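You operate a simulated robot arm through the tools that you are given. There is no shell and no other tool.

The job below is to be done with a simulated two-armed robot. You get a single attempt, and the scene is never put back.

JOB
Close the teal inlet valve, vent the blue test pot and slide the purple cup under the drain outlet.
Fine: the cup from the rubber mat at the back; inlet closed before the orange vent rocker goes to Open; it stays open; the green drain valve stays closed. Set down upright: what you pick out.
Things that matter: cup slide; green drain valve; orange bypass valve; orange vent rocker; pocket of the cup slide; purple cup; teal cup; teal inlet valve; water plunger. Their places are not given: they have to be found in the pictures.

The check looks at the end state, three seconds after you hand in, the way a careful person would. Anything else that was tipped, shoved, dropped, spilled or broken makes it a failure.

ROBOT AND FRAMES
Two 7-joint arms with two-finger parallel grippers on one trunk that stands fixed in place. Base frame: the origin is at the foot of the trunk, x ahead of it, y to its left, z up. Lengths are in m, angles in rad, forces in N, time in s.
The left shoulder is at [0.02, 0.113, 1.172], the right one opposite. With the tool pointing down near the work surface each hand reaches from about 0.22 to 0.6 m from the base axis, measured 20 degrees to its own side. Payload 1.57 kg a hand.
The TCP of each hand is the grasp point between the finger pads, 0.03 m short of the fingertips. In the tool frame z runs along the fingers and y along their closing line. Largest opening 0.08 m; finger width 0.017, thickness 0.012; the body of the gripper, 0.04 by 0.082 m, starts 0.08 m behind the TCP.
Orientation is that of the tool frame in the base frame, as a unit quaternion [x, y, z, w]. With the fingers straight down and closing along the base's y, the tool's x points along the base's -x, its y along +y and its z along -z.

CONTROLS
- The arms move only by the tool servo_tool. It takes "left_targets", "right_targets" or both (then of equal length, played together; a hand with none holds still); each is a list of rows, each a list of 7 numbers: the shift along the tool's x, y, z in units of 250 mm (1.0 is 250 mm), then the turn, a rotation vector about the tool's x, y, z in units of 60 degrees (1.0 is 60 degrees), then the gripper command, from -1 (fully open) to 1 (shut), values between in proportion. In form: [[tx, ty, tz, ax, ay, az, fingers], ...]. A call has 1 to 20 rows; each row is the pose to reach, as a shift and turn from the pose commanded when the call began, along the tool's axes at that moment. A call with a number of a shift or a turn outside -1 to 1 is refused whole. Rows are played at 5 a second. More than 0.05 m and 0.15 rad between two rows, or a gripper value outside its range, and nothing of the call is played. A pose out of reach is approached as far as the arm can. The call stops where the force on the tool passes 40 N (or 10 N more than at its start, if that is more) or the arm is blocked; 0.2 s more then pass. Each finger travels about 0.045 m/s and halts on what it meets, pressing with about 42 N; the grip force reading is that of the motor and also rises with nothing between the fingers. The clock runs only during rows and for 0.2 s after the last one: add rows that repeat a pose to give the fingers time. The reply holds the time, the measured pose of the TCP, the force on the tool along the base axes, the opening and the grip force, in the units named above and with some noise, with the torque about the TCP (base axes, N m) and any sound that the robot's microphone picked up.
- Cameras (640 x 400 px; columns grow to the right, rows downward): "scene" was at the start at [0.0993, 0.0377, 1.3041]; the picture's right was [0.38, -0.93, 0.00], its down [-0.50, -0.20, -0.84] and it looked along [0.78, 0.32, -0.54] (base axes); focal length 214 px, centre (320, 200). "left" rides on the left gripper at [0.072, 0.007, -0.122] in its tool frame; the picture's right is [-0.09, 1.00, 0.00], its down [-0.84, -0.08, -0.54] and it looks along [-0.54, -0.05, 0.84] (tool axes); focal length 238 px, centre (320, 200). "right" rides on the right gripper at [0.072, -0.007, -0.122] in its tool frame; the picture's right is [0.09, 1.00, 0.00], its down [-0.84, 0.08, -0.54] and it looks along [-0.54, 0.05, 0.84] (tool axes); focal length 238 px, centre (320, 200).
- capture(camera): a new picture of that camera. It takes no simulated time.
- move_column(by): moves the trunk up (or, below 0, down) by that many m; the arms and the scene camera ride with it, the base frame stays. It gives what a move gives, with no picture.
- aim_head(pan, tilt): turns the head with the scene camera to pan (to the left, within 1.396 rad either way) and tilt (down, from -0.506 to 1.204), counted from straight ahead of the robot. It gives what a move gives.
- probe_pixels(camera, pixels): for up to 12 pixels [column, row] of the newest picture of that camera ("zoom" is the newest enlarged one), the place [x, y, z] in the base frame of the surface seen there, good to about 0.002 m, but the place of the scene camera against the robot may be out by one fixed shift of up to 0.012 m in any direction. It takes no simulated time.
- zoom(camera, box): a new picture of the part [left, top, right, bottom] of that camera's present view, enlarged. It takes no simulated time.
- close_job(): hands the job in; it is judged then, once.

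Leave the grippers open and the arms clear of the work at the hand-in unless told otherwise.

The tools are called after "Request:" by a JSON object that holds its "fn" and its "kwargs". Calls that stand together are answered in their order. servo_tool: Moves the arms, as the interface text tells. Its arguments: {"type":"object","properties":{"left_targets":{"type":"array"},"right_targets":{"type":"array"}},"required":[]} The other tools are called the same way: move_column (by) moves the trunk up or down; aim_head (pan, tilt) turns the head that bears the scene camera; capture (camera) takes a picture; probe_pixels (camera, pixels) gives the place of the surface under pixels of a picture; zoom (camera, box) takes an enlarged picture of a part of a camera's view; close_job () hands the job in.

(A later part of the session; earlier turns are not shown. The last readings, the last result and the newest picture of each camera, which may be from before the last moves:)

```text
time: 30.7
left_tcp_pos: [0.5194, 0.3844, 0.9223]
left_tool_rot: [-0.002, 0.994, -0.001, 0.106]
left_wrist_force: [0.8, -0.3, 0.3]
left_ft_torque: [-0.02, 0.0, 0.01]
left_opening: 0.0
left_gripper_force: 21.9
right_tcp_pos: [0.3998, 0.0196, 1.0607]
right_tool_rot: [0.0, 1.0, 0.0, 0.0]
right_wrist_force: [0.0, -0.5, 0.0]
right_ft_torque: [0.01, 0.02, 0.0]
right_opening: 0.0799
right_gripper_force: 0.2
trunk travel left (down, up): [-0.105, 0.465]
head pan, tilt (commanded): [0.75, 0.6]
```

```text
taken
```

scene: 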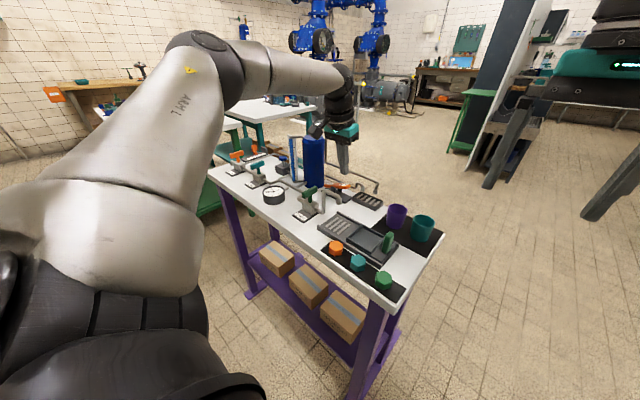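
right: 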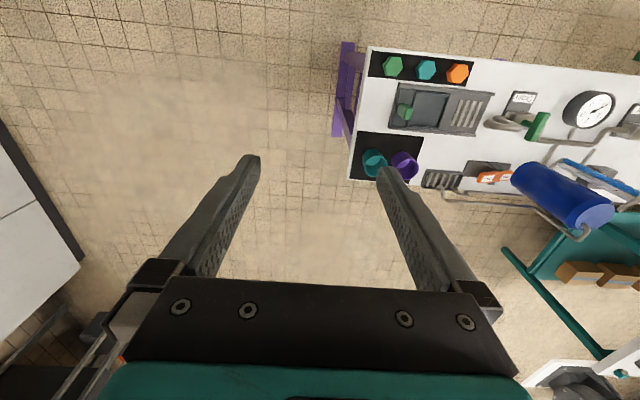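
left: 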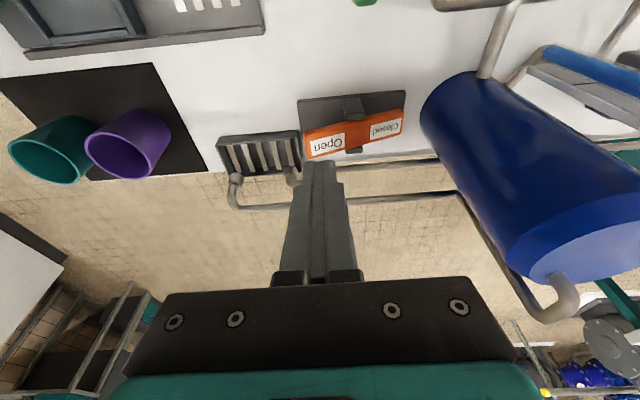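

The closed fingertips hang just short of the Open half, which shows at about (327,147). I'll re-probe the rocker and the cups from this closer view.

Request:
{"fn": "probe_pixels", "kwargs": {"camera": "left", "pixels": [[310, 148], [327, 147], [340, 140], [358, 134], [385, 129], [400, 125], [327, 140], [350, 108], [105, 150], [120, 130], [150, 120], [45, 150]]}}

Request:
{"fn": "zoom", "kwargs": {"camera": "left", "box": [280, 80, 420, 180]}}

```text
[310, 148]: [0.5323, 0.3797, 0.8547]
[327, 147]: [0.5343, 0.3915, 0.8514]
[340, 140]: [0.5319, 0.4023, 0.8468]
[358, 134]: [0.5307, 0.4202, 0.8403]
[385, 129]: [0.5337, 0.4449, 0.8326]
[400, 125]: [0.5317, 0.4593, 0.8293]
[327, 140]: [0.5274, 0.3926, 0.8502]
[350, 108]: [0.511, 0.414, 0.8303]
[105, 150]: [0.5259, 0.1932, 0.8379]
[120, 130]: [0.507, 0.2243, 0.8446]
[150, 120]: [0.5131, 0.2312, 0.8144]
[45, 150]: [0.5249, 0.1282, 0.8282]
```

```text
4.00 times, centred on (350, 130) of left
```

zoom: 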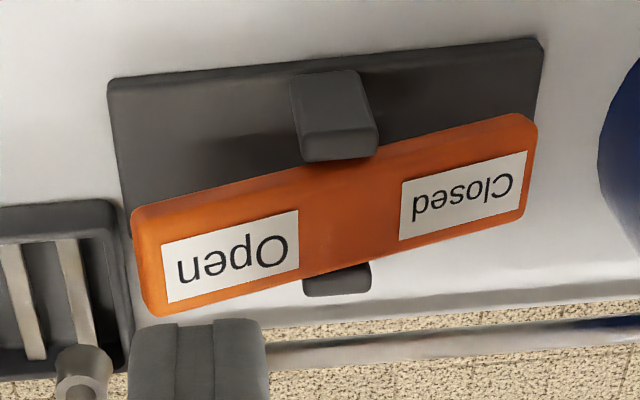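

The tip needs to land at about (0.531, 0.386). The raised Open end has z≈0.853 there, and I expect about 0.83 after the flip. I'll press straight down slowly with the shut fingertips to tip z≈0.828.

Request:
{"fn": "servo_tool", "kwargs": {"left_targets": [[0.005, 0.006, 0.07, 0, 0, 0, 1], [0.009, 0.006, 0.141, 0, 0, 0, 1], [0.013, 0.006, 0.161, 0, 0, 0, 1], [0.017, 0.006, 0.181, 0, 0, 0, 1], [0.022, 0.006, 0.201, 0, 0, 0, 1], [0.026, 0.006, 0.221, 0, 0, 0, 1], [0.031, 0.006, 0.241, 0, 0, 0, 1], [0.035, 0.006, 0.262, 0, 0, 0, 1], [0.035, 0.006, 0.262, 0, 0, 0, 1]]}}

Request:
{"fn": "capture", "kwargs": {"camera": "left"}}

```text
time: 32.5
left_tcp_pos: [0.524, 0.3874, 0.8667]
left_tool_rot: [-0.003, 0.994, -0.001, 0.111]
left_wrist_force: [-16.9, -3.5, 17.7]
left_ft_torque: [0.12, 0.54, 0.15]
left_opening: 0.0
left_gripper_force: 21.0
right_tcp_pos: [0.3986, 0.0181, 1.0617]
right_tool_rot: [0.0, 1.0, 0.002, 0.002]
right_wrist_force: [-0.6, -0.2, 0.9]
right_ft_torque: [-0.03, 0.04, 0.04]
right_opening: 0.08
right_gripper_force: 0.1
trunk travel left (down, up): [-0.105, 0.465]
head pan, tilt (commanded): [0.75, 0.6]
stopped in row 8 (left hand): the force on the tool passed its limit at 44 N (the readings are from after the stop); the commanded pose is now the measured one
```

```text
taken
```

left: 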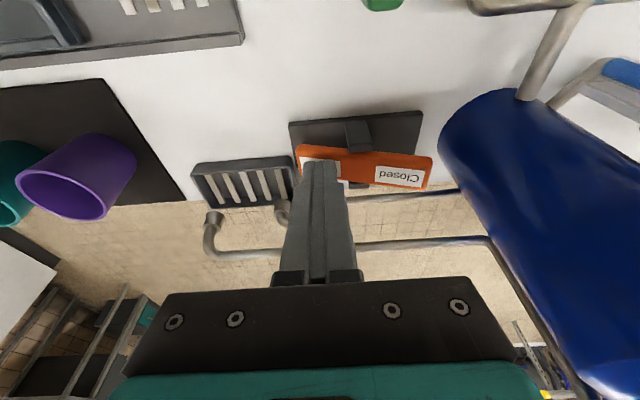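

The press stopped at 44 N with the tip at z≈0.837. I'll probe the rocker to see whether it flipped.

Request:
{"fn": "probe_pixels", "kwargs": {"camera": "left", "pixels": [[302, 170], [350, 172], [370, 172], [400, 176], [425, 178], [355, 160], [380, 158], [305, 158]]}}

Request:
{"fn": "zoom", "kwargs": {"camera": "left", "box": [270, 90, 450, 210]}}

Request:
{"fn": "zoom", "kwargs": {"camera": "scene", "box": [300, 150, 400, 220]}}

```text
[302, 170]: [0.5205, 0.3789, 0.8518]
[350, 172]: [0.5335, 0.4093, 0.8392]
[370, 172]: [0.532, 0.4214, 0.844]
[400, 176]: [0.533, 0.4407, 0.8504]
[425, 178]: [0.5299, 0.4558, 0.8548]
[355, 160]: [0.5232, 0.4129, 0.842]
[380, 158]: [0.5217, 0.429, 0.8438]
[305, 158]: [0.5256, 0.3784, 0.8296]
```

```text
3.33 times, centred on (360, 150) of left
```

zoom: 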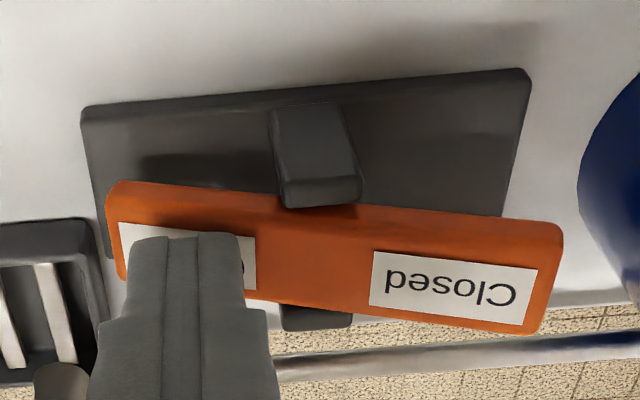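

```text
5.71 times, centred on (350, 185) of scene
```

zoom: 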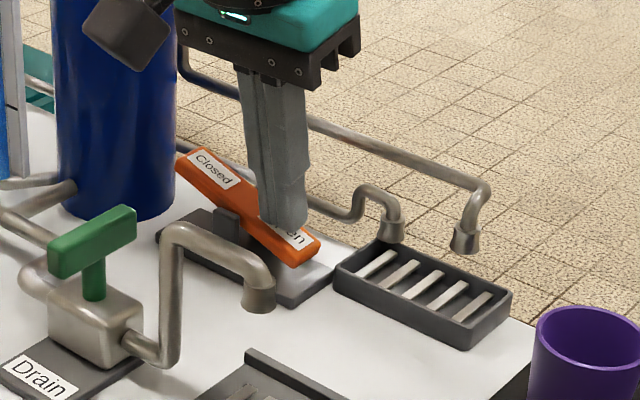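

The rocker has flipped: the Closed end is up at z≈0.855 and the Open end is down at z≈0.83. I'll lift straight off and check that it stays open.

Request:
{"fn": "servo_tool", "kwargs": {"left_targets": [[-0.01, 0, -0.06, 0, 0, 0, 1], [-0.02, 0, -0.12, 0, 0, 0, 1], [-0.04, 0, -0.25, 0, 0, 0, 1], [-0.06, 0, -0.4, 0, 0, 0, 1], [-0.08, 0, -0.55, 0, 0, 0, 1], [-0.08, 0, -0.55, 0, 0, 0, 1]]}}

Request:
{"fn": "capture", "kwargs": {"camera": "left"}}

Request:
{"fn": "zoom", "kwargs": {"camera": "scene", "box": [250, 140, 450, 265]}}

```text
time: 33.9
left_tcp_pos: [0.5153, 0.3879, 1.0019]
left_tool_rot: [-0.002, 0.994, 0.0, 0.11]
left_wrist_force: [0.0, -0.1, 0.1]
left_ft_torque: [-0.04, 0.01, -0.04]
left_opening: 0.0003
left_gripper_force: 22.0
right_tcp_pos: [0.4004, 0.0189, 1.0607]
right_tool_rot: [0.0, 1.0, 0.0, 0.0]
right_wrist_force: [0.4, -0.9, 0.1]
right_ft_torque: [-0.01, -0.01, -0.02]
right_opening: 0.0801
right_gripper_force: 0.1
trunk travel left (down, up): [-0.105, 0.465]
head pan, tilt (commanded): [0.75, 0.6]
```

```text
taken
```

left: 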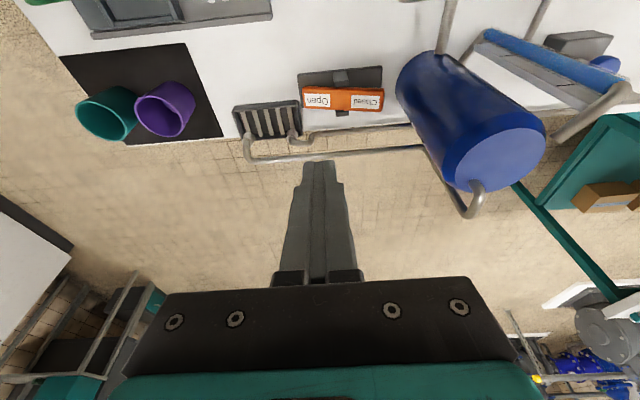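

```text
3.20 times, centred on (350, 202) of scene
```

zoom: 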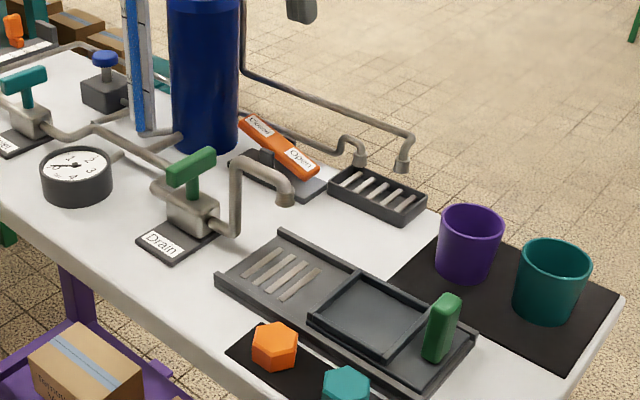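

The rocker stays on Open after release. Now I'll zoom on the cups in the left picture, where the purple one is at (165,108) and the teal at (105,112).

Request:
{"fn": "zoom", "kwargs": {"camera": "left", "box": [55, 30, 235, 150]}}

Request:
{"fn": "probe_pixels", "kwargs": {"camera": "zoom", "pixels": [[290, 285], [320, 260], [400, 215], [450, 200], [490, 215], [480, 260], [430, 330], [360, 375], [300, 340], [270, 260], [80, 280], [265, 300]]}}

```text
3.33 times, centred on (145, 90) of left
```

zoom: 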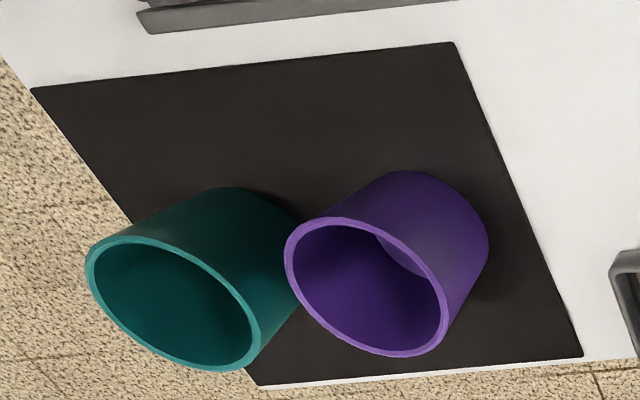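

```text
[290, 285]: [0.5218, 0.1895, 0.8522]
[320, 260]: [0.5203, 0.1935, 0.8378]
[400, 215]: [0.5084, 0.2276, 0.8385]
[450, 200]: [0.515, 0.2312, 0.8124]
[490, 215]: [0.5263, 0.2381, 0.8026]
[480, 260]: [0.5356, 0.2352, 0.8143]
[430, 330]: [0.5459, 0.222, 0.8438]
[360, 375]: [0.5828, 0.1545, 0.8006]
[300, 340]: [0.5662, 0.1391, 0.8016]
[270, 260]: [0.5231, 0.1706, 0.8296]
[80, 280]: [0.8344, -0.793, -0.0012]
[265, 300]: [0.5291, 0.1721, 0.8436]
```

Request:
{"fn": "probe_pixels", "kwargs": {"camera": "zoom", "pixels": [[289, 255], [300, 232], [335, 220], [375, 233], [410, 260], [438, 295], [446, 328], [425, 351], [390, 352], [345, 332], [310, 303], [292, 275]]}}

```text
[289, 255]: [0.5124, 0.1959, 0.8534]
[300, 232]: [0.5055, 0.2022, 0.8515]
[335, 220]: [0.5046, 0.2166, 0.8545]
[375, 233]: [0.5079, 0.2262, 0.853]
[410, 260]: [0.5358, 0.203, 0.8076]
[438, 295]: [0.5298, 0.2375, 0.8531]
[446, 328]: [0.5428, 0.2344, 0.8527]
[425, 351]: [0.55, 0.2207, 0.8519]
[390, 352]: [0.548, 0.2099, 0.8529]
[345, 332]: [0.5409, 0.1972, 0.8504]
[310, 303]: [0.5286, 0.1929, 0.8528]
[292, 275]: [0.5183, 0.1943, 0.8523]
```

The purple cup's rim fits a circle centred at (0.527, 0.215), about 46 mm across, with its rim at z≈0.853, so it is about 50 mm tall. The teal cup is only about 2 cm away in −y, so I'll grip along x. First I'll straighten the left tool over the slide for a top view and move the right hand farther right, out of the way.

Request:
{"fn": "servo_tool", "kwargs": {"left_targets": [[0.055, -0.092, -0.045, 0, 0.0345, 0, 0.6], [0.11, -0.184, -0.09, 0, 0.069, 0, 0.2], [0.165, -0.276, -0.134, 0, 0.1035, 0, -0.2], [0.22, -0.368, -0.178, 0, 0.138, 0, -0.6], [0.275, -0.46, -0.223, 0, 0.1725, 0, -1], [0.33, -0.552, -0.267, 0, 0.207, 0, -1], [0.33, -0.552, -0.267, 0, 0.207, 0, -1]], "right_targets": [[0.05, -0.1, 0, 0, 0, 0, -1], [0.1, -0.2, 0, 0, 0, 0, -1], [0.15, -0.3, 0, 0, 0, 0, -1], [0.2, -0.4, 0, 0, 0, 0, -1], [0.25, -0.5, 0, 0, 0, 0, -1], [0.3, -0.6, 0, 0, 0, 0, -1], [0.3, -0.6, 0, 0, 0, 0, -1]]}}

Request:
{"fn": "capture", "kwargs": {"camera": "left"}}

```text
time: 35.5
left_tcp_pos: [0.4214, 0.2515, 1.0494]
left_tool_rot: [-0.001, 1.0, 0.0, 0.002]
left_wrist_force: [-0.1, -0.7, -0.1]
left_ft_torque: [0.01, -0.02, -0.02]
left_opening: 0.0797
left_gripper_force: 0.0
right_tcp_pos: [0.3259, -0.1299, 1.0612]
right_tool_rot: [0.0, 1.0, 0.0, 0.0]
right_wrist_force: [0.3, -0.1, -0.1]
right_ft_torque: [0.01, 0.03, 0.02]
right_opening: 0.0801
right_gripper_force: 0.1
trunk travel left (down, up): [-0.105, 0.465]
head pan, tilt (commanded): [0.75, 0.6]
```

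```text
taken
```

left: 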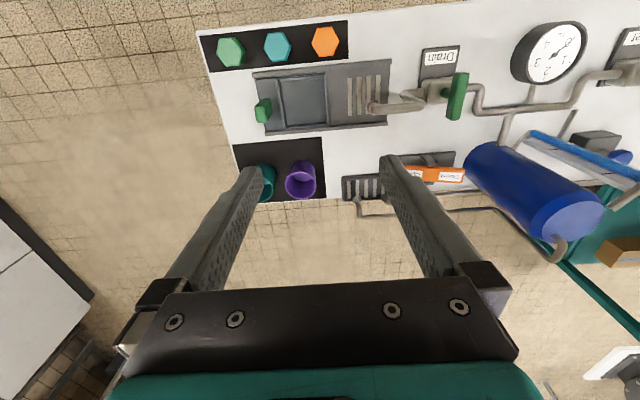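

Both hands moved well. I'll zoom on the slide and pocket in the left picture and measure them.

Request:
{"fn": "zoom", "kwargs": {"camera": "left", "box": [240, 45, 440, 145]}}

Request:
{"fn": "zoom", "kwargs": {"camera": "left", "box": [240, 130, 340, 205]}}

```text
3.20 times, centred on (340, 95) of left
```

zoom: 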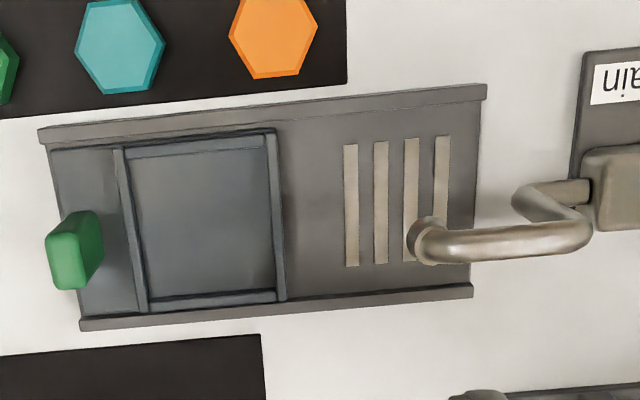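

```text
5.33 times, centred on (290, 168) of left
```

zoom: 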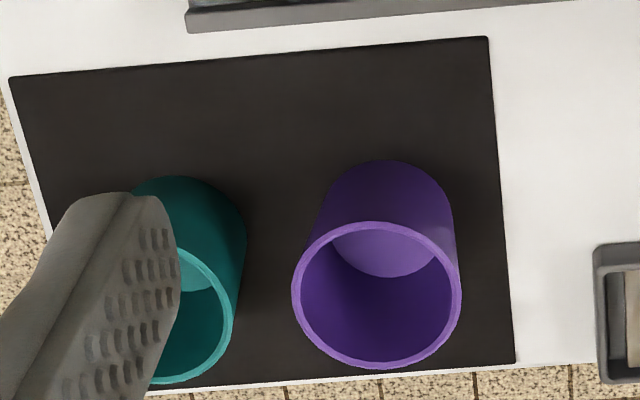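

Request:
{"fn": "probe_pixels", "kwargs": {"camera": "zoom", "pixels": [[294, 290], [330, 234], [375, 225], [430, 243], [457, 290], [440, 335], [380, 363], [312, 340], [390, 260], [390, 170], [450, 240], [235, 320]]}}

Request:
{"fn": "zoom", "kwargs": {"camera": "left", "box": [240, 45, 440, 145]}}

Request:
{"fn": "probe_pixels", "kwargs": {"camera": "zoom", "pixels": [[125, 200], [200, 145], [276, 220], [210, 297], [205, 220], [430, 225], [425, 255], [120, 155], [270, 135], [280, 295], [140, 305], [400, 200]]}}

Request:
{"fn": "probe_pixels", "kwargs": {"camera": "zoom", "pixels": [[70, 250], [80, 225], [95, 245], [50, 260], [92, 285], [60, 140], [470, 95], [85, 325], [465, 292], [320, 180], [100, 240], [90, 170]]}}

```text
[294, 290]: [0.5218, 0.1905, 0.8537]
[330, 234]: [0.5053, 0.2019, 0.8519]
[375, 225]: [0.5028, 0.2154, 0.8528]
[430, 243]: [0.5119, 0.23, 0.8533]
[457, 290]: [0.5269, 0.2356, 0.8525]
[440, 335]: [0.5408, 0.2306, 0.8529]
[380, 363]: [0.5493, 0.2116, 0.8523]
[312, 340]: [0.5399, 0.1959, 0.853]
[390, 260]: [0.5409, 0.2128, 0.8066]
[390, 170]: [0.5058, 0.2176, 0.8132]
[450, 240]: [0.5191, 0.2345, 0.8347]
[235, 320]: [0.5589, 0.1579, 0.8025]
```

```text
3.20 times, centred on (340, 95) of left
```

zoom: 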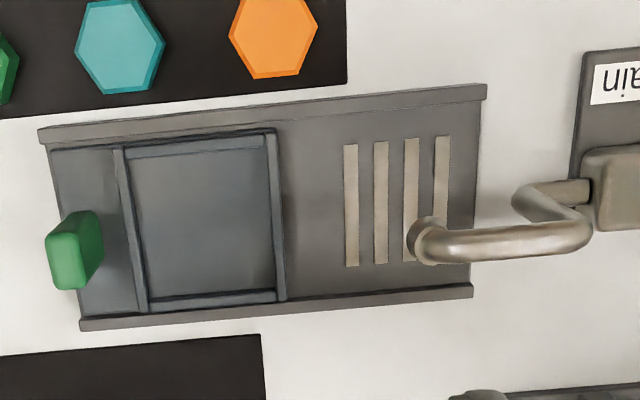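

```text
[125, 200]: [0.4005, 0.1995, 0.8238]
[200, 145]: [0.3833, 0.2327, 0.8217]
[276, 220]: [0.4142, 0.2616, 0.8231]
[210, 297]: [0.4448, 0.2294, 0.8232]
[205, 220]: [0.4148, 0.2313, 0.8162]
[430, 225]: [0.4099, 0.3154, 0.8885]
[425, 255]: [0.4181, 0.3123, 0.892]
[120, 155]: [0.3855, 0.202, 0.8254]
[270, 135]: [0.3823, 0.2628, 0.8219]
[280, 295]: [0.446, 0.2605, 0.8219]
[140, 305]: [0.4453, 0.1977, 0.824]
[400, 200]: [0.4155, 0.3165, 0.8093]
```

```text
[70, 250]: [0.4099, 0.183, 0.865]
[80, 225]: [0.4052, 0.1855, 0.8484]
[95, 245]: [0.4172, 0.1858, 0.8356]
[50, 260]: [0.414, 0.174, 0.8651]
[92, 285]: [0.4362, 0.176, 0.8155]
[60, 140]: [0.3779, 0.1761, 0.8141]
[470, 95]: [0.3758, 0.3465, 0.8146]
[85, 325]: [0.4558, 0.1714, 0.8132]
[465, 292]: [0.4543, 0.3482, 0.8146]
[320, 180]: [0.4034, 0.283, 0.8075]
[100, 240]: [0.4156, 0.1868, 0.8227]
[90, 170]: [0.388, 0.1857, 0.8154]
```

The slide geometry is now clear:
- **Pocket:** inside x 0.386–0.443 and y 0.202–0.259, floor z≈0.816, walls up to z≈0.823.
- **Drain nozzle:** near (0.414, 0.313).
- **Green slide handle:** near (0.413, 0.18).

Next I'll roll the left hand 90° counter-clockwise while moving toward the purple cup, in two steps.

Request:
{"fn": "servo_tool", "kwargs": {"left_targets": [[-0.033, -0.013, 0.02, 0, 0, -0.125, -1], [-0.067, -0.027, 0.04, 0, 0, -0.25, -1], [-0.1, -0.04, 0.06, 0, 0, -0.375, -1], [-0.133, -0.053, 0.08, 0, 0, -0.5, -1], [-0.167, -0.067, 0.1, 0, 0, -0.625, -1], [-0.2, -0.08, 0.12, 0, 0, -0.75, -1], [-0.2, -0.08, 0.12, 0, 0, -0.75, -1]]}}

```text
time: 37.1
left_tcp_pos: [0.4716, 0.23, 1.0195]
left_tool_rot: [-0.386, 0.923, -0.001, 0.001]
left_wrist_force: [0.0, -0.5, -0.7]
left_ft_torque: [0.03, 0.03, 0.0]
left_opening: 0.0798
left_gripper_force: 0.1
right_tcp_pos: [0.3263, -0.1309, 1.062]
right_tool_rot: [0.0, 1.0, 0.0, 0.0]
right_wrist_force: [0.2, 0.3, -0.3]
right_ft_torque: [-0.03, -0.01, -0.02]
right_opening: 0.0801
right_gripper_force: 0.1
trunk travel left (down, up): [-0.105, 0.465]
head pan, tilt (commanded): [0.75, 0.6]
```

That went as expected. Second half: roll the remaining 45° and hover above the purple cup at (0.527, 0.214, 0.95).

Request:
{"fn": "servo_tool", "kwargs": {"left_targets": [[-0.018, -0.034, 0.046, 0, 0, -0.125, -1], [-0.036, -0.069, 0.093, 0, 0, -0.25, -1], [-0.053, -0.103, 0.139, 0, 0, -0.375, -1], [-0.071, -0.137, 0.185, 0, 0, -0.5, -1], [-0.089, -0.172, 0.232, 0, 0, -0.625, -1], [-0.107, -0.203, 0.278, 0, 0, -0.75, -1], [-0.107, -0.203, 0.278, 0, 0, -0.75, -1]]}}

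Request:
{"fn": "capture", "kwargs": {"camera": "left"}}

```text
time: 38.7
left_tcp_pos: [0.5136, 0.2194, 0.947]
left_tool_rot: [0.709, -0.706, 0.002, 0.0]
left_wrist_force: [-0.7, -0.2, 0.3]
left_ft_torque: [0.03, -0.01, -0.03]
left_opening: 0.08
left_gripper_force: 0.1
left hand out of reach, approached as far as the arm can: row 5, 6, 7
right_tcp_pos: [0.3266, -0.131, 1.0619]
right_tool_rot: [0.0, 1.0, 0.0, 0.0]
right_wrist_force: [0.1, 0.5, -0.4]
right_ft_torque: [0.02, 0.01, 0.01]
right_opening: 0.0801
right_gripper_force: 0.1
trunk travel left (down, up): [-0.105, 0.465]
head pan, tilt (commanded): [0.75, 0.6]
```

```text
taken
```

left: 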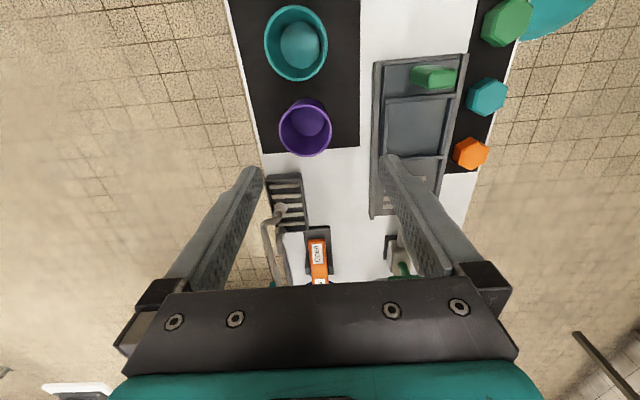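

The hand stopped about 1.3 cm short, at (0.514, 0.219), because of reach at this height. Raising the trunk 0.08 m should help by bringing the shoulder nearer wrist height. The hand is clear of everything above it.

Request:
{"fn": "move_column", "kwargs": {"by": 0.08}}

```text
time: 39.9
left_tcp_pos: [0.5141, 0.2198, 1.0275]
left_tool_rot: [0.708, -0.706, 0.002, -0.001]
left_wrist_force: [-0.4, 0.7, -0.1]
left_ft_torque: [-0.02, 0.01, 0.0]
left_opening: 0.0799
left_gripper_force: 0.0
right_tcp_pos: [0.3254, -0.1295, 1.141]
right_tool_rot: [-0.001, 1.0, 0.0, 0.0]
right_wrist_force: [-0.1, -0.5, 0.6]
right_ft_torque: [-0.02, -0.02, 0.0]
right_opening: 0.08
right_gripper_force: 0.0
trunk travel left (down, up): [-0.185, 0.385]
head pan, tilt (commanded): [0.75, 0.6]
```

The trunk is up and the hand is at (0.514, 0.220, 1.0275). I'll move over the cup centre while lowering to z≈0.95.

Request:
{"fn": "servo_tool", "kwargs": {"left_targets": [[0, 0, 0.1, 0, 0, 0, -1], [0.012, -0.025, 0.2, 0, 0, 0, -1], [0.023, -0.05, 0.31, 0, 0, 0, -1], [0.023, -0.05, 0.31, 0, 0, 0, -1]]}}

Request:
{"fn": "capture", "kwargs": {"camera": "left"}}

```text
time: 40.9
left_tcp_pos: [0.5078, 0.2231, 0.9542]
left_tool_rot: [0.708, -0.706, 0.003, -0.002]
left_wrist_force: [0.2, 0.4, -0.4]
left_ft_torque: [0.01, -0.03, -0.01]
left_opening: 0.0802
left_gripper_force: 0.2
left hand out of reach, approached as far as the arm can: row 2, 3, 4
right_tcp_pos: [0.3261, -0.1304, 1.1409]
right_tool_rot: [0.0, 1.0, 0.0, 0.001]
right_wrist_force: [0.3, -1.1, 0.2]
right_ft_torque: [-0.01, -0.01, 0.03]
right_opening: 0.0802
right_gripper_force: 0.0
trunk travel left (down, up): [-0.185, 0.385]
head pan, tilt (commanded): [0.75, 0.6]
```

```text
taken
```

left: 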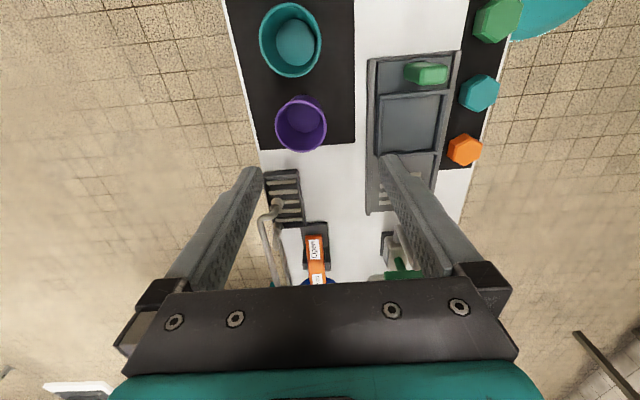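

It is still short, and the limit looks like the wrist roll again: a 90° counter-clockwise roll at this low azimuth pushes the last joint to its end. I'll back off, rise, and roll clockwise instead, so the fingers still close along x. This is the first 60°.

Request:
{"fn": "servo_tool", "kwargs": {"left_targets": [[0, 0.02, -0.025, 0, 0, 0.125, -1], [0, 0.04, -0.05, 0, 0, 0.25, -1], [0, 0.06, -0.075, 0, 0, 0.375, -1], [0, 0.08, -0.1, 0, 0, 0.5, -1], [0, 0.1, -0.125, 0, 0, 0.625, -1], [0, 0.12, -0.15, 0, 0, 0.75, -1], [0, 0.14, -0.175, 0, 0, 0.875, -1], [0, 0.16, -0.2, 0, 0, 1.0, -1], [0, 0.16, -0.2, 0, 0, 1.0, -1]]}}

Request:
{"fn": "servo_tool", "kwargs": {"left_targets": [[0, 0, 0, 0, 0, 0.125, -1], [0, 0, 0, 0, 0, 0.25, -1], [0, 0, 0, 0, 0, 0.375, -1], [0, 0, 0, 0, 0, 0.5, -1], [0, 0, 0, 0, 0, 0.625, -1], [0, 0, 0, 0, 0, 0.75, -1], [0, 0, 0, 0, 0, 0.875, -1], [0, 0, 0, 0, 0, 1.0, -1], [0, 0, 0, 0, 0, 1.0, -1]]}}

```text
time: 42.9
left_tcp_pos: [0.4684, 0.2212, 1.0052]
left_tool_rot: [-0.258, 0.966, -0.001, 0.002]
left_wrist_force: [-0.6, 0.0, -0.6]
left_ft_torque: [-0.03, -0.01, -0.02]
left_opening: 0.0802
left_gripper_force: 0.1
right_tcp_pos: [0.3255, -0.1299, 1.1406]
right_tool_rot: [0.0, 1.0, 0.0, 0.0]
right_wrist_force: [0.1, -0.3, -1.0]
right_ft_torque: [-0.03, 0.0, 0.01]
right_opening: 0.0799
right_gripper_force: 0.0
trunk travel left (down, up): [-0.185, 0.385]
head pan, tilt (commanded): [0.75, 0.6]
```

```text
time: 44.9
left_tcp_pos: [0.4694, 0.2222, 1.0035]
left_tool_rot: [0.258, 0.966, 0.001, 0.002]
left_wrist_force: [-0.3, -0.1, -0.1]
left_ft_torque: [-0.01, 0.01, -0.02]
left_opening: 0.0802
left_gripper_force: 0.1
right_tcp_pos: [0.3256, -0.1302, 1.1413]
right_tool_rot: [0.0, 1.0, 0.001, 0.0]
right_wrist_force: [0.5, 0.6, 0.2]
right_ft_torque: [0.0, 0.0, 0.0]
right_opening: 0.0799
right_gripper_force: 0.0
trunk travel left (down, up): [-0.185, 0.385]
head pan, tilt (commanded): [0.75, 0.6]
```

Now it is rolled 30° clockwise of home. I'll finish the last 60° while moving over the purple cup at (0.527, 0.214, 0.95).

Request:
{"fn": "servo_tool", "kwargs": {"left_targets": [[-0.027, 0.011, 0.027, 0, 0, 0.125, -1], [-0.054, 0.022, 0.054, 0, 0, 0.25, -1], [-0.081, 0.033, 0.08, 0, 0, 0.375, -1], [-0.108, 0.044, 0.107, 0, 0, 0.5, -1], [-0.134, 0.054, 0.134, 0, 0, 0.625, -1], [-0.161, 0.065, 0.16, 0, 0, 0.75, -1], [-0.188, 0.076, 0.187, 0, 0, 0.875, -1], [-0.215, 0.087, 0.214, 0, 0, 1.0, -1], [-0.215, 0.087, 0.214, 0, 0, 1.0, -1]]}}

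Request:
{"fn": "capture", "kwargs": {"camera": "left"}}

```text
time: 46.9
left_tcp_pos: [0.5095, 0.2222, 0.9538]
left_tool_rot: [0.707, 0.708, 0.002, 0.003]
left_wrist_force: [-0.1, -0.5, -0.2]
left_ft_torque: [-0.01, 0.0, 0.03]
left_opening: 0.0802
left_gripper_force: 0.2
left hand out of reach, approached as far as the arm can: row 6, 7, 8, 9
right_tcp_pos: [0.3255, -0.1298, 1.1415]
right_tool_rot: [0.0, 1.0, 0.0, 0.001]
right_wrist_force: [0.0, -0.8, 0.2]
right_ft_torque: [0.0, 0.03, 0.01]
right_opening: 0.0801
right_gripper_force: 0.1
trunk travel left (down, up): [-0.185, 0.385]
head pan, tilt (commanded): [0.75, 0.6]
```

```text
taken
```

left: 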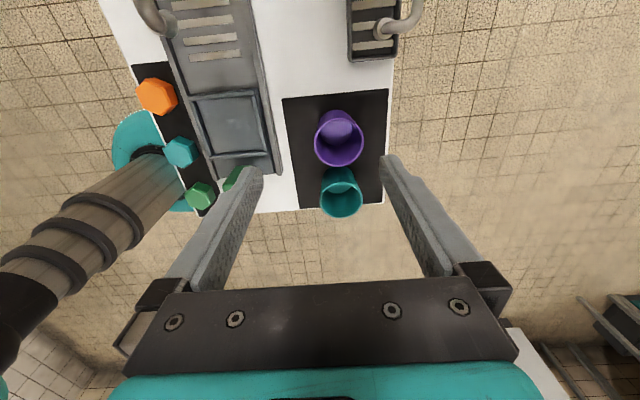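

I hit the same limit with the other roll, so this is plain radial reach with a vertical tool, about 0.50 m from the shoulder here. The rocker was farther and worked with a 12° lean, so I'll use that for the cup. The closing line will sit diagonally at 45°, with the lean in the pad plane, so the cup stays upright and the fingers clear the teal cup. First I'll rise, back off and roll back.

Request:
{"fn": "servo_tool", "kwargs": {"left_targets": [[0, -0.03, -0.03, 0, 0, -0.125, -1], [0, -0.06, -0.06, 0, 0, -0.25, -1], [0, -0.09, -0.09, 0, 0, -0.375, -1], [0, -0.12, -0.12, 0, 0, -0.5, -1], [0, -0.15, -0.15, 0, 0, -0.625, -1], [0, -0.18, -0.18, 0, 0, -0.75, -1], [0, -0.21, -0.21, 0, 0, -0.875, -1], [0, -0.24, -0.24, 0, 0, -1.0, -1], [0, -0.24, -0.24, 0, 0, -1.0, -1]]}}

Request:
{"fn": "servo_tool", "kwargs": {"left_targets": [[0, 0, 0, 0, 0, -0.125, -1], [0, 0, 0, 0, 0, -0.25, -1], [0, 0, 0, 0, 0, -0.375, -1], [0, 0, 0, 0, 0, -0.5, -1], [0, 0, 0, 0, 0, -0.5, -1]]}}

Request:
{"fn": "move_column", "kwargs": {"by": -0.08}}

```text
time: 48.9
left_tcp_pos: [0.4476, 0.2191, 1.0132]
left_tool_rot: [0.257, 0.966, 0.0, 0.002]
left_wrist_force: [-0.1, 0.4, -0.7]
left_ft_torque: [0.02, 0.0, 0.0]
left_opening: 0.0801
left_gripper_force: 0.1
right_tcp_pos: [0.3259, -0.1301, 1.1404]
right_tool_rot: [0.001, 1.0, 0.0, 0.0]
right_wrist_force: [0.4, -0.6, -0.2]
right_ft_torque: [0.03, -0.02, 0.02]
right_opening: 0.0797
right_gripper_force: 0.1
trunk travel left (down, up): [-0.185, 0.385]
head pan, tilt (commanded): [0.75, 0.6]
```

```text
time: 50.1
left_tcp_pos: [0.4483, 0.2202, 1.0144]
left_tool_rot: [-0.003, 1.0, -0.002, 0.002]
left_wrist_force: [0.3, -0.2, 0.5]
left_ft_torque: [0.01, -0.03, -0.01]
left_opening: 0.0799
left_gripper_force: 0.1
right_tcp_pos: [0.3255, -0.1311, 1.1418]
right_tool_rot: [-0.001, 1.0, -0.001, 0.001]
right_wrist_force: [-0.7, -0.2, 0.2]
right_ft_torque: [0.01, -0.02, -0.02]
right_opening: 0.0799
right_gripper_force: 0.0
trunk travel left (down, up): [-0.185, 0.385]
head pan, tilt (commanded): [0.75, 0.6]
```

```text
time: 51.2
left_tcp_pos: [0.4478, 0.2207, 0.9344]
left_tool_rot: [-0.002, 1.0, -0.001, 0.003]
left_wrist_force: [0.0, -0.6, -0.4]
left_ft_torque: [0.01, -0.01, 0.02]
left_opening: 0.08
left_gripper_force: 0.1
right_tcp_pos: [0.3262, -0.1313, 1.0618]
right_tool_rot: [0.0, 1.0, 0.0, 0.0]
right_wrist_force: [0.1, 0.9, 0.0]
right_ft_torque: [-0.03, -0.03, -0.04]
right_opening: 0.0798
right_gripper_force: 0.0
trunk travel left (down, up): [-0.105, 0.465]
head pan, tilt (commanded): [0.75, 0.6]
```

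The hand is at home orientation at (0.448, 0.221, 0.934), with the trunk back down. Next I'll roll 45° counter-clockwise, lean 12°, and hover back along the tool axis from the purple cup at about (0.5135, 0.201, 0.935).

Request:
{"fn": "servo_tool", "kwargs": {"left_targets": [[-0.037, -0.011, -0.03, -0.0112, -0.0271, -0.1068, -1], [-0.075, -0.023, -0.05, -0.0224, -0.0542, -0.2135, -1], [-0.113, -0.034, -0.05, -0.0336, -0.0813, -0.3203, -1], [-0.15, -0.045, -0.05, -0.0449, -0.1083, -0.427, -1], [-0.188, -0.056, -0.04, -0.0561, -0.1354, -0.5338, -1], [-0.225, -0.068, -0.02, -0.0673, -0.1625, -0.6405, -1], [-0.263, -0.079, -0.002, -0.0785, -0.1896, -0.7473, -1], [-0.263, -0.079, -0.002, -0.0785, -0.1896, -0.7473, -1]]}}

Request:
{"fn": "capture", "kwargs": {"camera": "left"}}

```text
time: 53.0
left_tcp_pos: [0.5152, 0.2019, 0.9343]
left_tool_rot: [-0.384, 0.917, 0.038, 0.098]
left_wrist_force: [-0.5, 0.5, -0.5]
left_ft_torque: [0.06, -0.02, 0.01]
left_opening: 0.08
left_gripper_force: 0.1
right_tcp_pos: [0.3261, -0.1305, 1.0604]
right_tool_rot: [-0.001, 1.0, 0.0, 0.001]
right_wrist_force: [0.4, 0.0, 0.4]
right_ft_torque: [0.03, -0.02, 0.01]
right_opening: 0.0801
right_gripper_force: 0.1
trunk travel left (down, up): [-0.105, 0.465]
head pan, tilt (commanded): [0.75, 0.6]
```

```text
taken
```

left: 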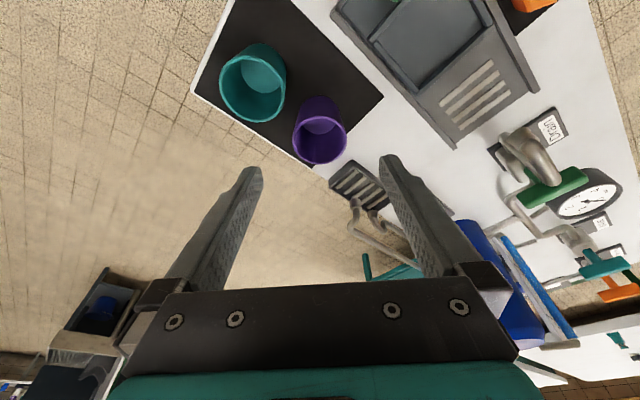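

There is no reach warning. I'll refine the cup positions from this view.

Request:
{"fn": "zoom", "kwargs": {"camera": "left", "box": [205, 35, 365, 175]}}

```text
2.86 times, centred on (285, 105) of left
```

zoom: 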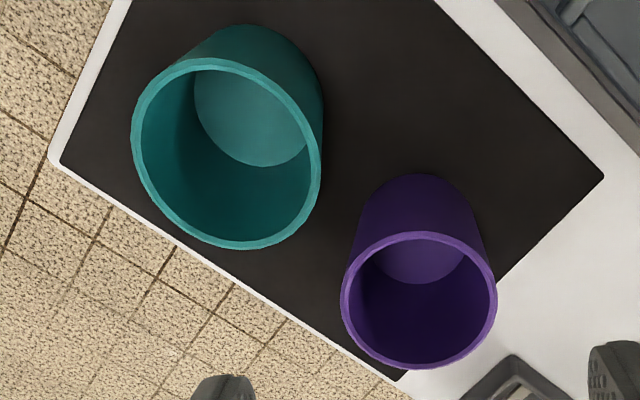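

Request:
{"fn": "probe_pixels", "kwargs": {"camera": "zoom", "pixels": [[344, 300], [363, 252], [415, 234], [470, 252], [493, 298], [470, 350], [415, 365], [362, 345], [410, 195], [470, 230], [395, 260], [315, 150]]}}

Request:
{"fn": "probe_pixels", "kwargs": {"camera": "zoom", "pixels": [[135, 140], [160, 80], [210, 62], [270, 82], [315, 140], [310, 200], [245, 245], [180, 220], [320, 175], [415, 180], [340, 130], [500, 260]]}}

```text
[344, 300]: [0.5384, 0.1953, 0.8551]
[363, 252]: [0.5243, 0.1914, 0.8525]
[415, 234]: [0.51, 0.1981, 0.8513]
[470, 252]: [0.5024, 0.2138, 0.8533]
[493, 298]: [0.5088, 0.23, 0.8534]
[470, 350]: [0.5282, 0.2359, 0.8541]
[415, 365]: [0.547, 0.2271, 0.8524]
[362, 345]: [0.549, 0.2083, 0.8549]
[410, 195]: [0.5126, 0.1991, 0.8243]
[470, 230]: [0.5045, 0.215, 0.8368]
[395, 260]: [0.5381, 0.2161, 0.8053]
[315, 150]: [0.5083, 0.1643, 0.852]
```

```text
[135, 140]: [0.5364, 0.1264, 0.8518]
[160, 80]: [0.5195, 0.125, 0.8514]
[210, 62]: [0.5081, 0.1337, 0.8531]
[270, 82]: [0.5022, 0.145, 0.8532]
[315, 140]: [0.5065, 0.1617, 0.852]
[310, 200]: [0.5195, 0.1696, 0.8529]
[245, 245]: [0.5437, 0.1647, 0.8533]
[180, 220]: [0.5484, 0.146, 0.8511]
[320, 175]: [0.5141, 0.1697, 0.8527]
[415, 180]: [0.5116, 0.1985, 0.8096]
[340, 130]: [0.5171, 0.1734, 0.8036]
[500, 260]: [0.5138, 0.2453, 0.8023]
```

The purple cup's centre is (0.526, 0.2135), radius 23 mm. The teal cup's centre is (0.5255, 0.147). With the fingers at 62 mm there is about 15 mm clearance to the teal cup. I'll descend along the tool axis to TCP z≈0.849, just below the rim.

Request:
{"fn": "servo_tool", "kwargs": {"left_targets": [[0.002, 0.0, 0.06, 0, 0, 0, -0.55], [0.003, 0.001, 0.12, 0, 0, 0, -0.55], [0.005, 0.001, 0.18, 0, 0, 0, -0.55], [0.006, 0.002, 0.24, 0, 0, 0, -0.55], [0.008, 0.002, 0.3, 0, 0, 0, -0.55], [0.009, 0.002, 0.346, 0, 0, 0, -0.55], [0.009, 0.002, 0.346, 0, 0, 0, -0.55]]}}

Request:
{"fn": "capture", "kwargs": {"camera": "left"}}

Request:
{"fn": "zoom", "kwargs": {"camera": "scene", "box": [340, 170, 460, 250]}}

```text
time: 54.6
left_tcp_pos: [0.5142, 0.2187, 0.8522]
left_tool_rot: [-0.383, 0.918, 0.038, 0.099]
left_wrist_force: [-0.8, -0.3, 0.6]
left_ft_torque: [0.0, -0.02, -0.02]
left_opening: 0.0621
left_gripper_force: 0.2
left hand out of reach, approached as far as the arm can: row 5, 6, 7
right_tcp_pos: [0.3268, -0.1308, 1.061]
right_tool_rot: [0.0, 1.0, 0.001, 0.0]
right_wrist_force: [0.1, -0.9, -0.7]
right_ft_torque: [0.01, -0.01, -0.01]
right_opening: 0.0799
right_gripper_force: 0.0
trunk travel left (down, up): [-0.105, 0.465]
head pan, tilt (commanded): [0.75, 0.6]
```

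```text
taken
```

left: 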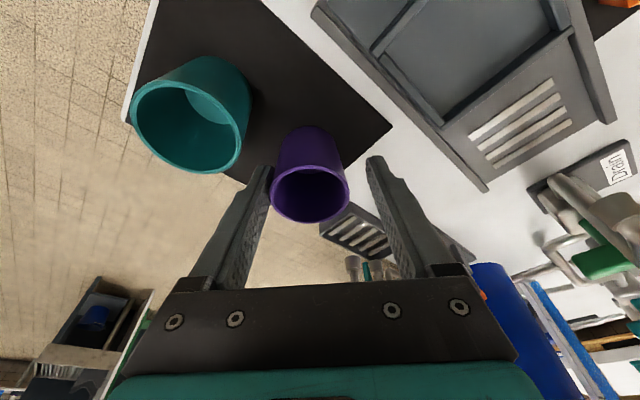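

```text
5.00 times, centred on (400, 210) of scene
```

zoom: 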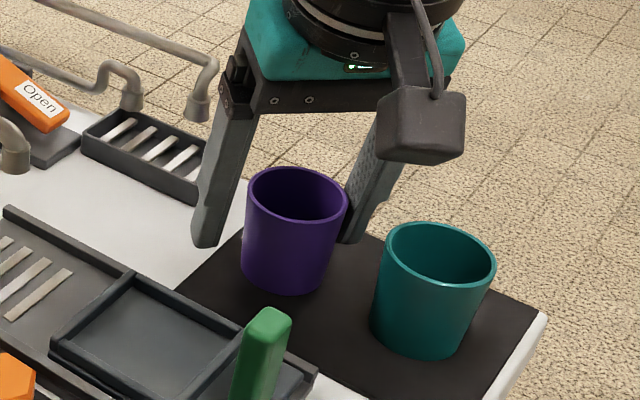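

The hand got within about 1.3 cm but is off-centre: TCP (0.514, 0.219, 0.852). The forces are near zero. I'll check whether the cup was touched by probing its rim again.

Request:
{"fn": "zoom", "kwargs": {"camera": "left", "box": [240, 110, 400, 230]}}

Request:
{"fn": "probe_pixels", "kwargs": {"camera": "zoom", "pixels": [[126, 290], [150, 240], [225, 210], [330, 205], [400, 230], [428, 280], [400, 350], [330, 385], [200, 370], [260, 90], [120, 220], [140, 180]]}}

```text
3.33 times, centred on (320, 170) of left
```

zoom: 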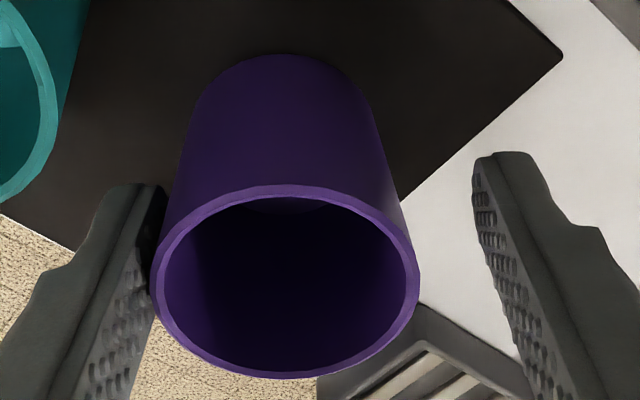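

```text
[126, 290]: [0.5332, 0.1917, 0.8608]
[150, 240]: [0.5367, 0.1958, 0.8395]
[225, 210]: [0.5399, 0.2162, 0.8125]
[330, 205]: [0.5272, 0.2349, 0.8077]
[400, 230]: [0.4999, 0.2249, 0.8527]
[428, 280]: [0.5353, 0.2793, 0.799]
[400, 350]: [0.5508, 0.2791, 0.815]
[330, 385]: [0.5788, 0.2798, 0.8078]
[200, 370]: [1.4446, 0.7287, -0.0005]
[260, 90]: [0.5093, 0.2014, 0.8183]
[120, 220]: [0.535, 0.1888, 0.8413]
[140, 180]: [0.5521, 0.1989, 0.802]
```

Request:
{"fn": "probe_pixels", "kwargs": {"camera": "zoom", "pixels": [[158, 270], [200, 208], [280, 191], [360, 210], [408, 262], [415, 290], [395, 332], [340, 366], [270, 372], [190, 338], [160, 300], [145, 250]]}}

```text
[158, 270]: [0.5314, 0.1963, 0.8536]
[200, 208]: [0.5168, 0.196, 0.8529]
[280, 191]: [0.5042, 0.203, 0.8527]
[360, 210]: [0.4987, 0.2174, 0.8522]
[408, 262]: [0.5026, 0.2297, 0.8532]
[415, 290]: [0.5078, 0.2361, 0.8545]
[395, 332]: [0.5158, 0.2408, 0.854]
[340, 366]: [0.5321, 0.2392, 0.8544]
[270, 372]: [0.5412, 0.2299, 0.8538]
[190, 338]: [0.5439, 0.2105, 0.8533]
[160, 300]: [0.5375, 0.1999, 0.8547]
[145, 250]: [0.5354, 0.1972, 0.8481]
```

The cup slid about 6 mm toward the hand, is still upright, and now rests against one finger; its centre is (0.521, 0.218). It sits between the pads, within their width, so I'll close the fingers here.

Request:
{"fn": "servo_tool", "kwargs": {"left_targets": [[0, 0, 0, 0, 0, 0, 0.0], [0, 0, 0, 0, 0, 0, 0.2], [0, 0, 0, 0, 0, 0, 0.5], [0, 0, 0, 0, 0, 0, 1], [0, 0, 0, 0, 0, 0, 1], [0, 0, 0, 0, 0, 0, 1]]}}

Request:
{"fn": "capture", "kwargs": {"camera": "left"}}

Request:
{"fn": "zoom", "kwargs": {"camera": "scene", "box": [340, 170, 460, 250]}}

```text
time: 56.0
left_tcp_pos: [0.5163, 0.218, 0.8534]
left_tool_rot: [-0.383, 0.918, 0.039, 0.1]
left_wrist_force: [0.1, 0.3, -0.1]
left_ft_torque: [0.0, -0.05, 0.01]
left_opening: 0.0472
left_gripper_force: 41.9
right_tcp_pos: [0.3256, -0.1314, 1.0614]
right_tool_rot: [0.0, 1.0, 0.0, 0.0]
right_wrist_force: [-0.6, -0.3, -0.6]
right_ft_torque: [0.01, 0.03, 0.02]
right_opening: 0.0799
right_gripper_force: 0.1
trunk travel left (down, up): [-0.105, 0.465]
head pan, tilt (commanded): [0.75, 0.6]
```

```text
taken
```

left: 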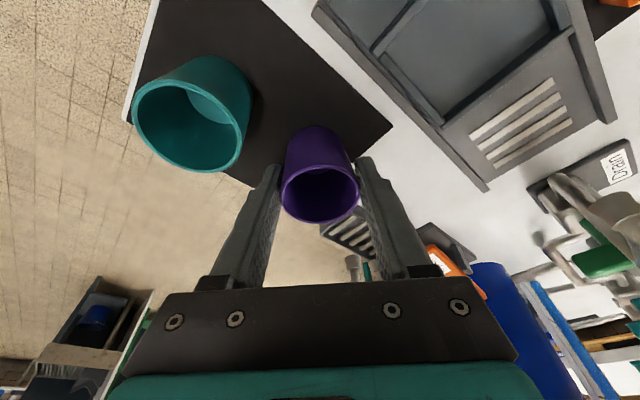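

```text
5.00 times, centred on (400, 210) of scene
```

zoom: 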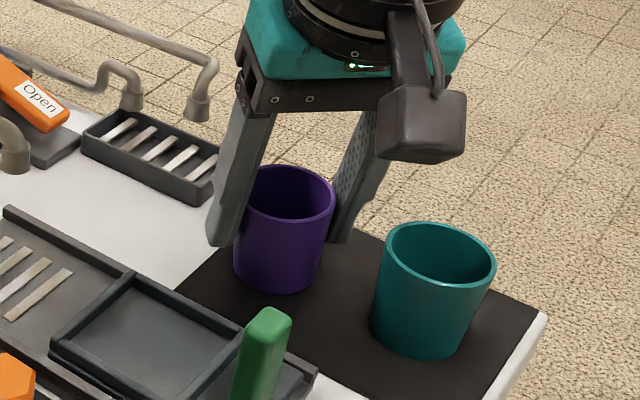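

The cup is gripped at 47 mm with 42 N and stands upright, clear of the teal cup. I'll lift straight up 6 cm, starting gently.

Request:
{"fn": "servo_tool", "kwargs": {"left_targets": [[-0.008, 0, -0.039, 0, 0, 0, 1], [-0.017, 0, -0.078, 0, 0, 0, 1], [-0.033, 0, -0.156, 0, 0, 0, 1], [-0.05, 0, -0.2345, 0, 0, 0, 1], [-0.05, 0, -0.2345, 0, 0, 0, 1]]}}

Request:
{"fn": "capture", "kwargs": {"camera": "left"}}

Request:
{"fn": "zoom", "kwargs": {"camera": "scene", "box": [320, 150, 460, 250]}}

```text
time: 57.2
left_tcp_pos: [0.5141, 0.2199, 0.9136]
left_tool_rot: [-0.382, 0.918, 0.039, 0.098]
left_wrist_force: [-0.2, -0.1, -0.2]
left_ft_torque: [-0.04, -0.03, 0.02]
left_opening: 0.0473
left_gripper_force: 41.1
right_tcp_pos: [0.3266, -0.1291, 1.0607]
right_tool_rot: [0.0, 1.0, 0.0, 0.001]
right_wrist_force: [-0.9, 1.2, 0.5]
right_ft_torque: [0.02, -0.01, 0.0]
right_opening: 0.0801
right_gripper_force: 0.1
trunk travel left (down, up): [-0.105, 0.465]
head pan, tilt (commanded): [0.75, 0.6]
```

```text
taken
```

left: 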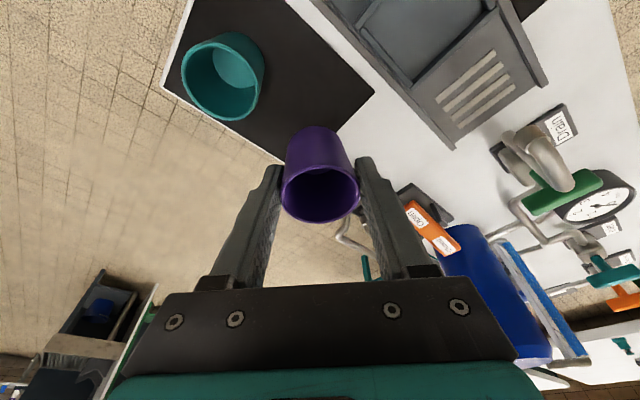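

```text
4.00 times, centred on (390, 200) of scene
```

zoom: 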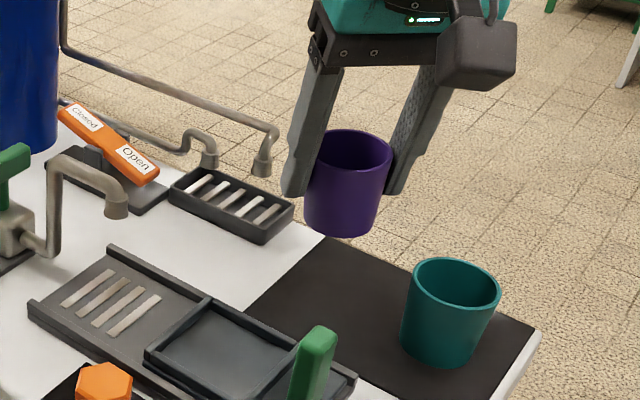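

The cup is lifted, still upright, and the teal cup is untouched. I'll probe its rim to get the cup's offset from the grasp point.

Request:
{"fn": "zoom", "kwargs": {"camera": "left", "box": [240, 110, 400, 230]}}

```text
3.33 times, centred on (320, 170) of left
```

zoom: 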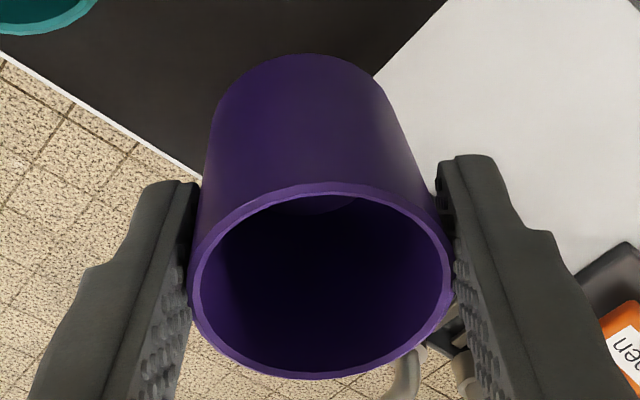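

Request:
{"fn": "probe_pixels", "kwargs": {"camera": "zoom", "pixels": [[196, 275], [225, 220], [270, 192], [318, 186], [370, 192], [420, 218], [446, 265], [446, 300], [410, 345], [315, 372], [240, 348], [200, 305]]}}

Request:
{"fn": "probe_pixels", "kwargs": {"camera": "zoom", "pixels": [[310, 62], [240, 90], [370, 85], [310, 120], [310, 160]]}}

```text
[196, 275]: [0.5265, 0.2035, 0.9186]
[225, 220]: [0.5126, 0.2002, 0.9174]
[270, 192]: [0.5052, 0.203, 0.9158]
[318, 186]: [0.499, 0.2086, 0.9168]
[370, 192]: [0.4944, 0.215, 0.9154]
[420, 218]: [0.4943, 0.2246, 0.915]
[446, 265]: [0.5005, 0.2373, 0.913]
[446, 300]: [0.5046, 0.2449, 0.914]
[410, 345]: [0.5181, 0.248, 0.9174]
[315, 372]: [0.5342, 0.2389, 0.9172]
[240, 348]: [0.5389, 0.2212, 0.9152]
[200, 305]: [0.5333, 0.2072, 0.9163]
```

```text
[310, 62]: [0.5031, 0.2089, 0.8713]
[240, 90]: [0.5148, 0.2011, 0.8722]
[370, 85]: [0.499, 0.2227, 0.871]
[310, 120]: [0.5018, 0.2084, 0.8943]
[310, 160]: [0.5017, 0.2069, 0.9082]
```

The cup centre is (+2.4, +4.4) mm from the TCP and its base is 47.6 mm below it. The pocket centre is (0.414, 0.2306), so the TCP goes to (0.4116, 0.2262). I'll carry the cup over the pocket at TCP z≈0.93, keeping the orientation.

Request:
{"fn": "servo_tool", "kwargs": {"left_targets": [[0.042, 0.051, -0.04, 0, 0, 0, 1], [0.084, 0.103, -0.06, 0, 0, 0, 1], [0.126, 0.154, -0.08, 0, 0, 0, 1], [0.167, 0.205, -0.1, 0, 0, 0, 1], [0.209, 0.257, -0.11, 0, 0, 0, 1], [0.251, 0.308, -0.122, 0, 0, 0, 1], [0.251, 0.308, -0.122, 0, 0, 0, 1]]}}

Request:
{"fn": "capture", "kwargs": {"camera": "left"}}

Request:
{"fn": "zoom", "kwargs": {"camera": "scene", "box": [300, 170, 460, 280]}}

```text
time: 58.8
left_tcp_pos: [0.4117, 0.2256, 0.9301]
left_tool_rot: [-0.383, 0.918, 0.039, 0.097]
left_wrist_force: [-0.6, 0.4, -0.9]
left_ft_torque: [0.01, 0.01, -0.01]
left_opening: 0.0473
left_gripper_force: 42.1
right_tcp_pos: [0.326, -0.1302, 1.0612]
right_tool_rot: [0.0, 1.0, 0.0, 0.0]
right_wrist_force: [0.8, 0.9, 0.5]
right_ft_torque: [0.0, -0.01, -0.02]
right_opening: 0.0797
right_gripper_force: 0.0
trunk travel left (down, up): [-0.105, 0.465]
head pan, tilt (commanded): [0.75, 0.6]
```

```text
taken
```

left: 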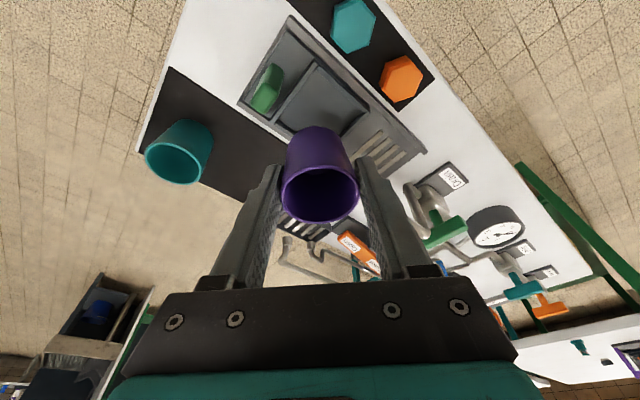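

```text
3.64 times, centred on (380, 225) of scene
```

zoom: 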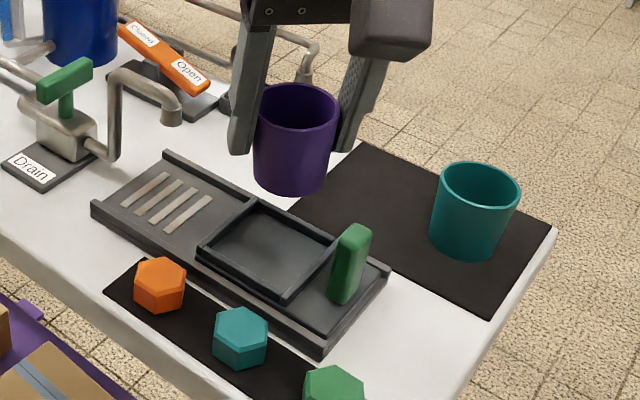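

The cup hangs over the slide. I'll double-check the pocket walls from this view before lowering.

Request:
{"fn": "zoom", "kwargs": {"camera": "left", "box": [235, 20, 435, 160]}}

```text
2.86 times, centred on (335, 90) of left
```

zoom: 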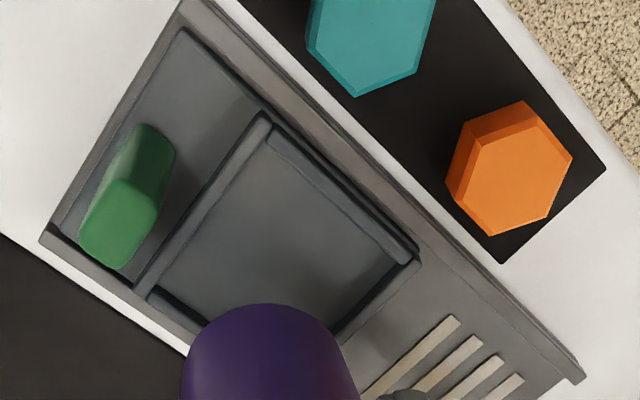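

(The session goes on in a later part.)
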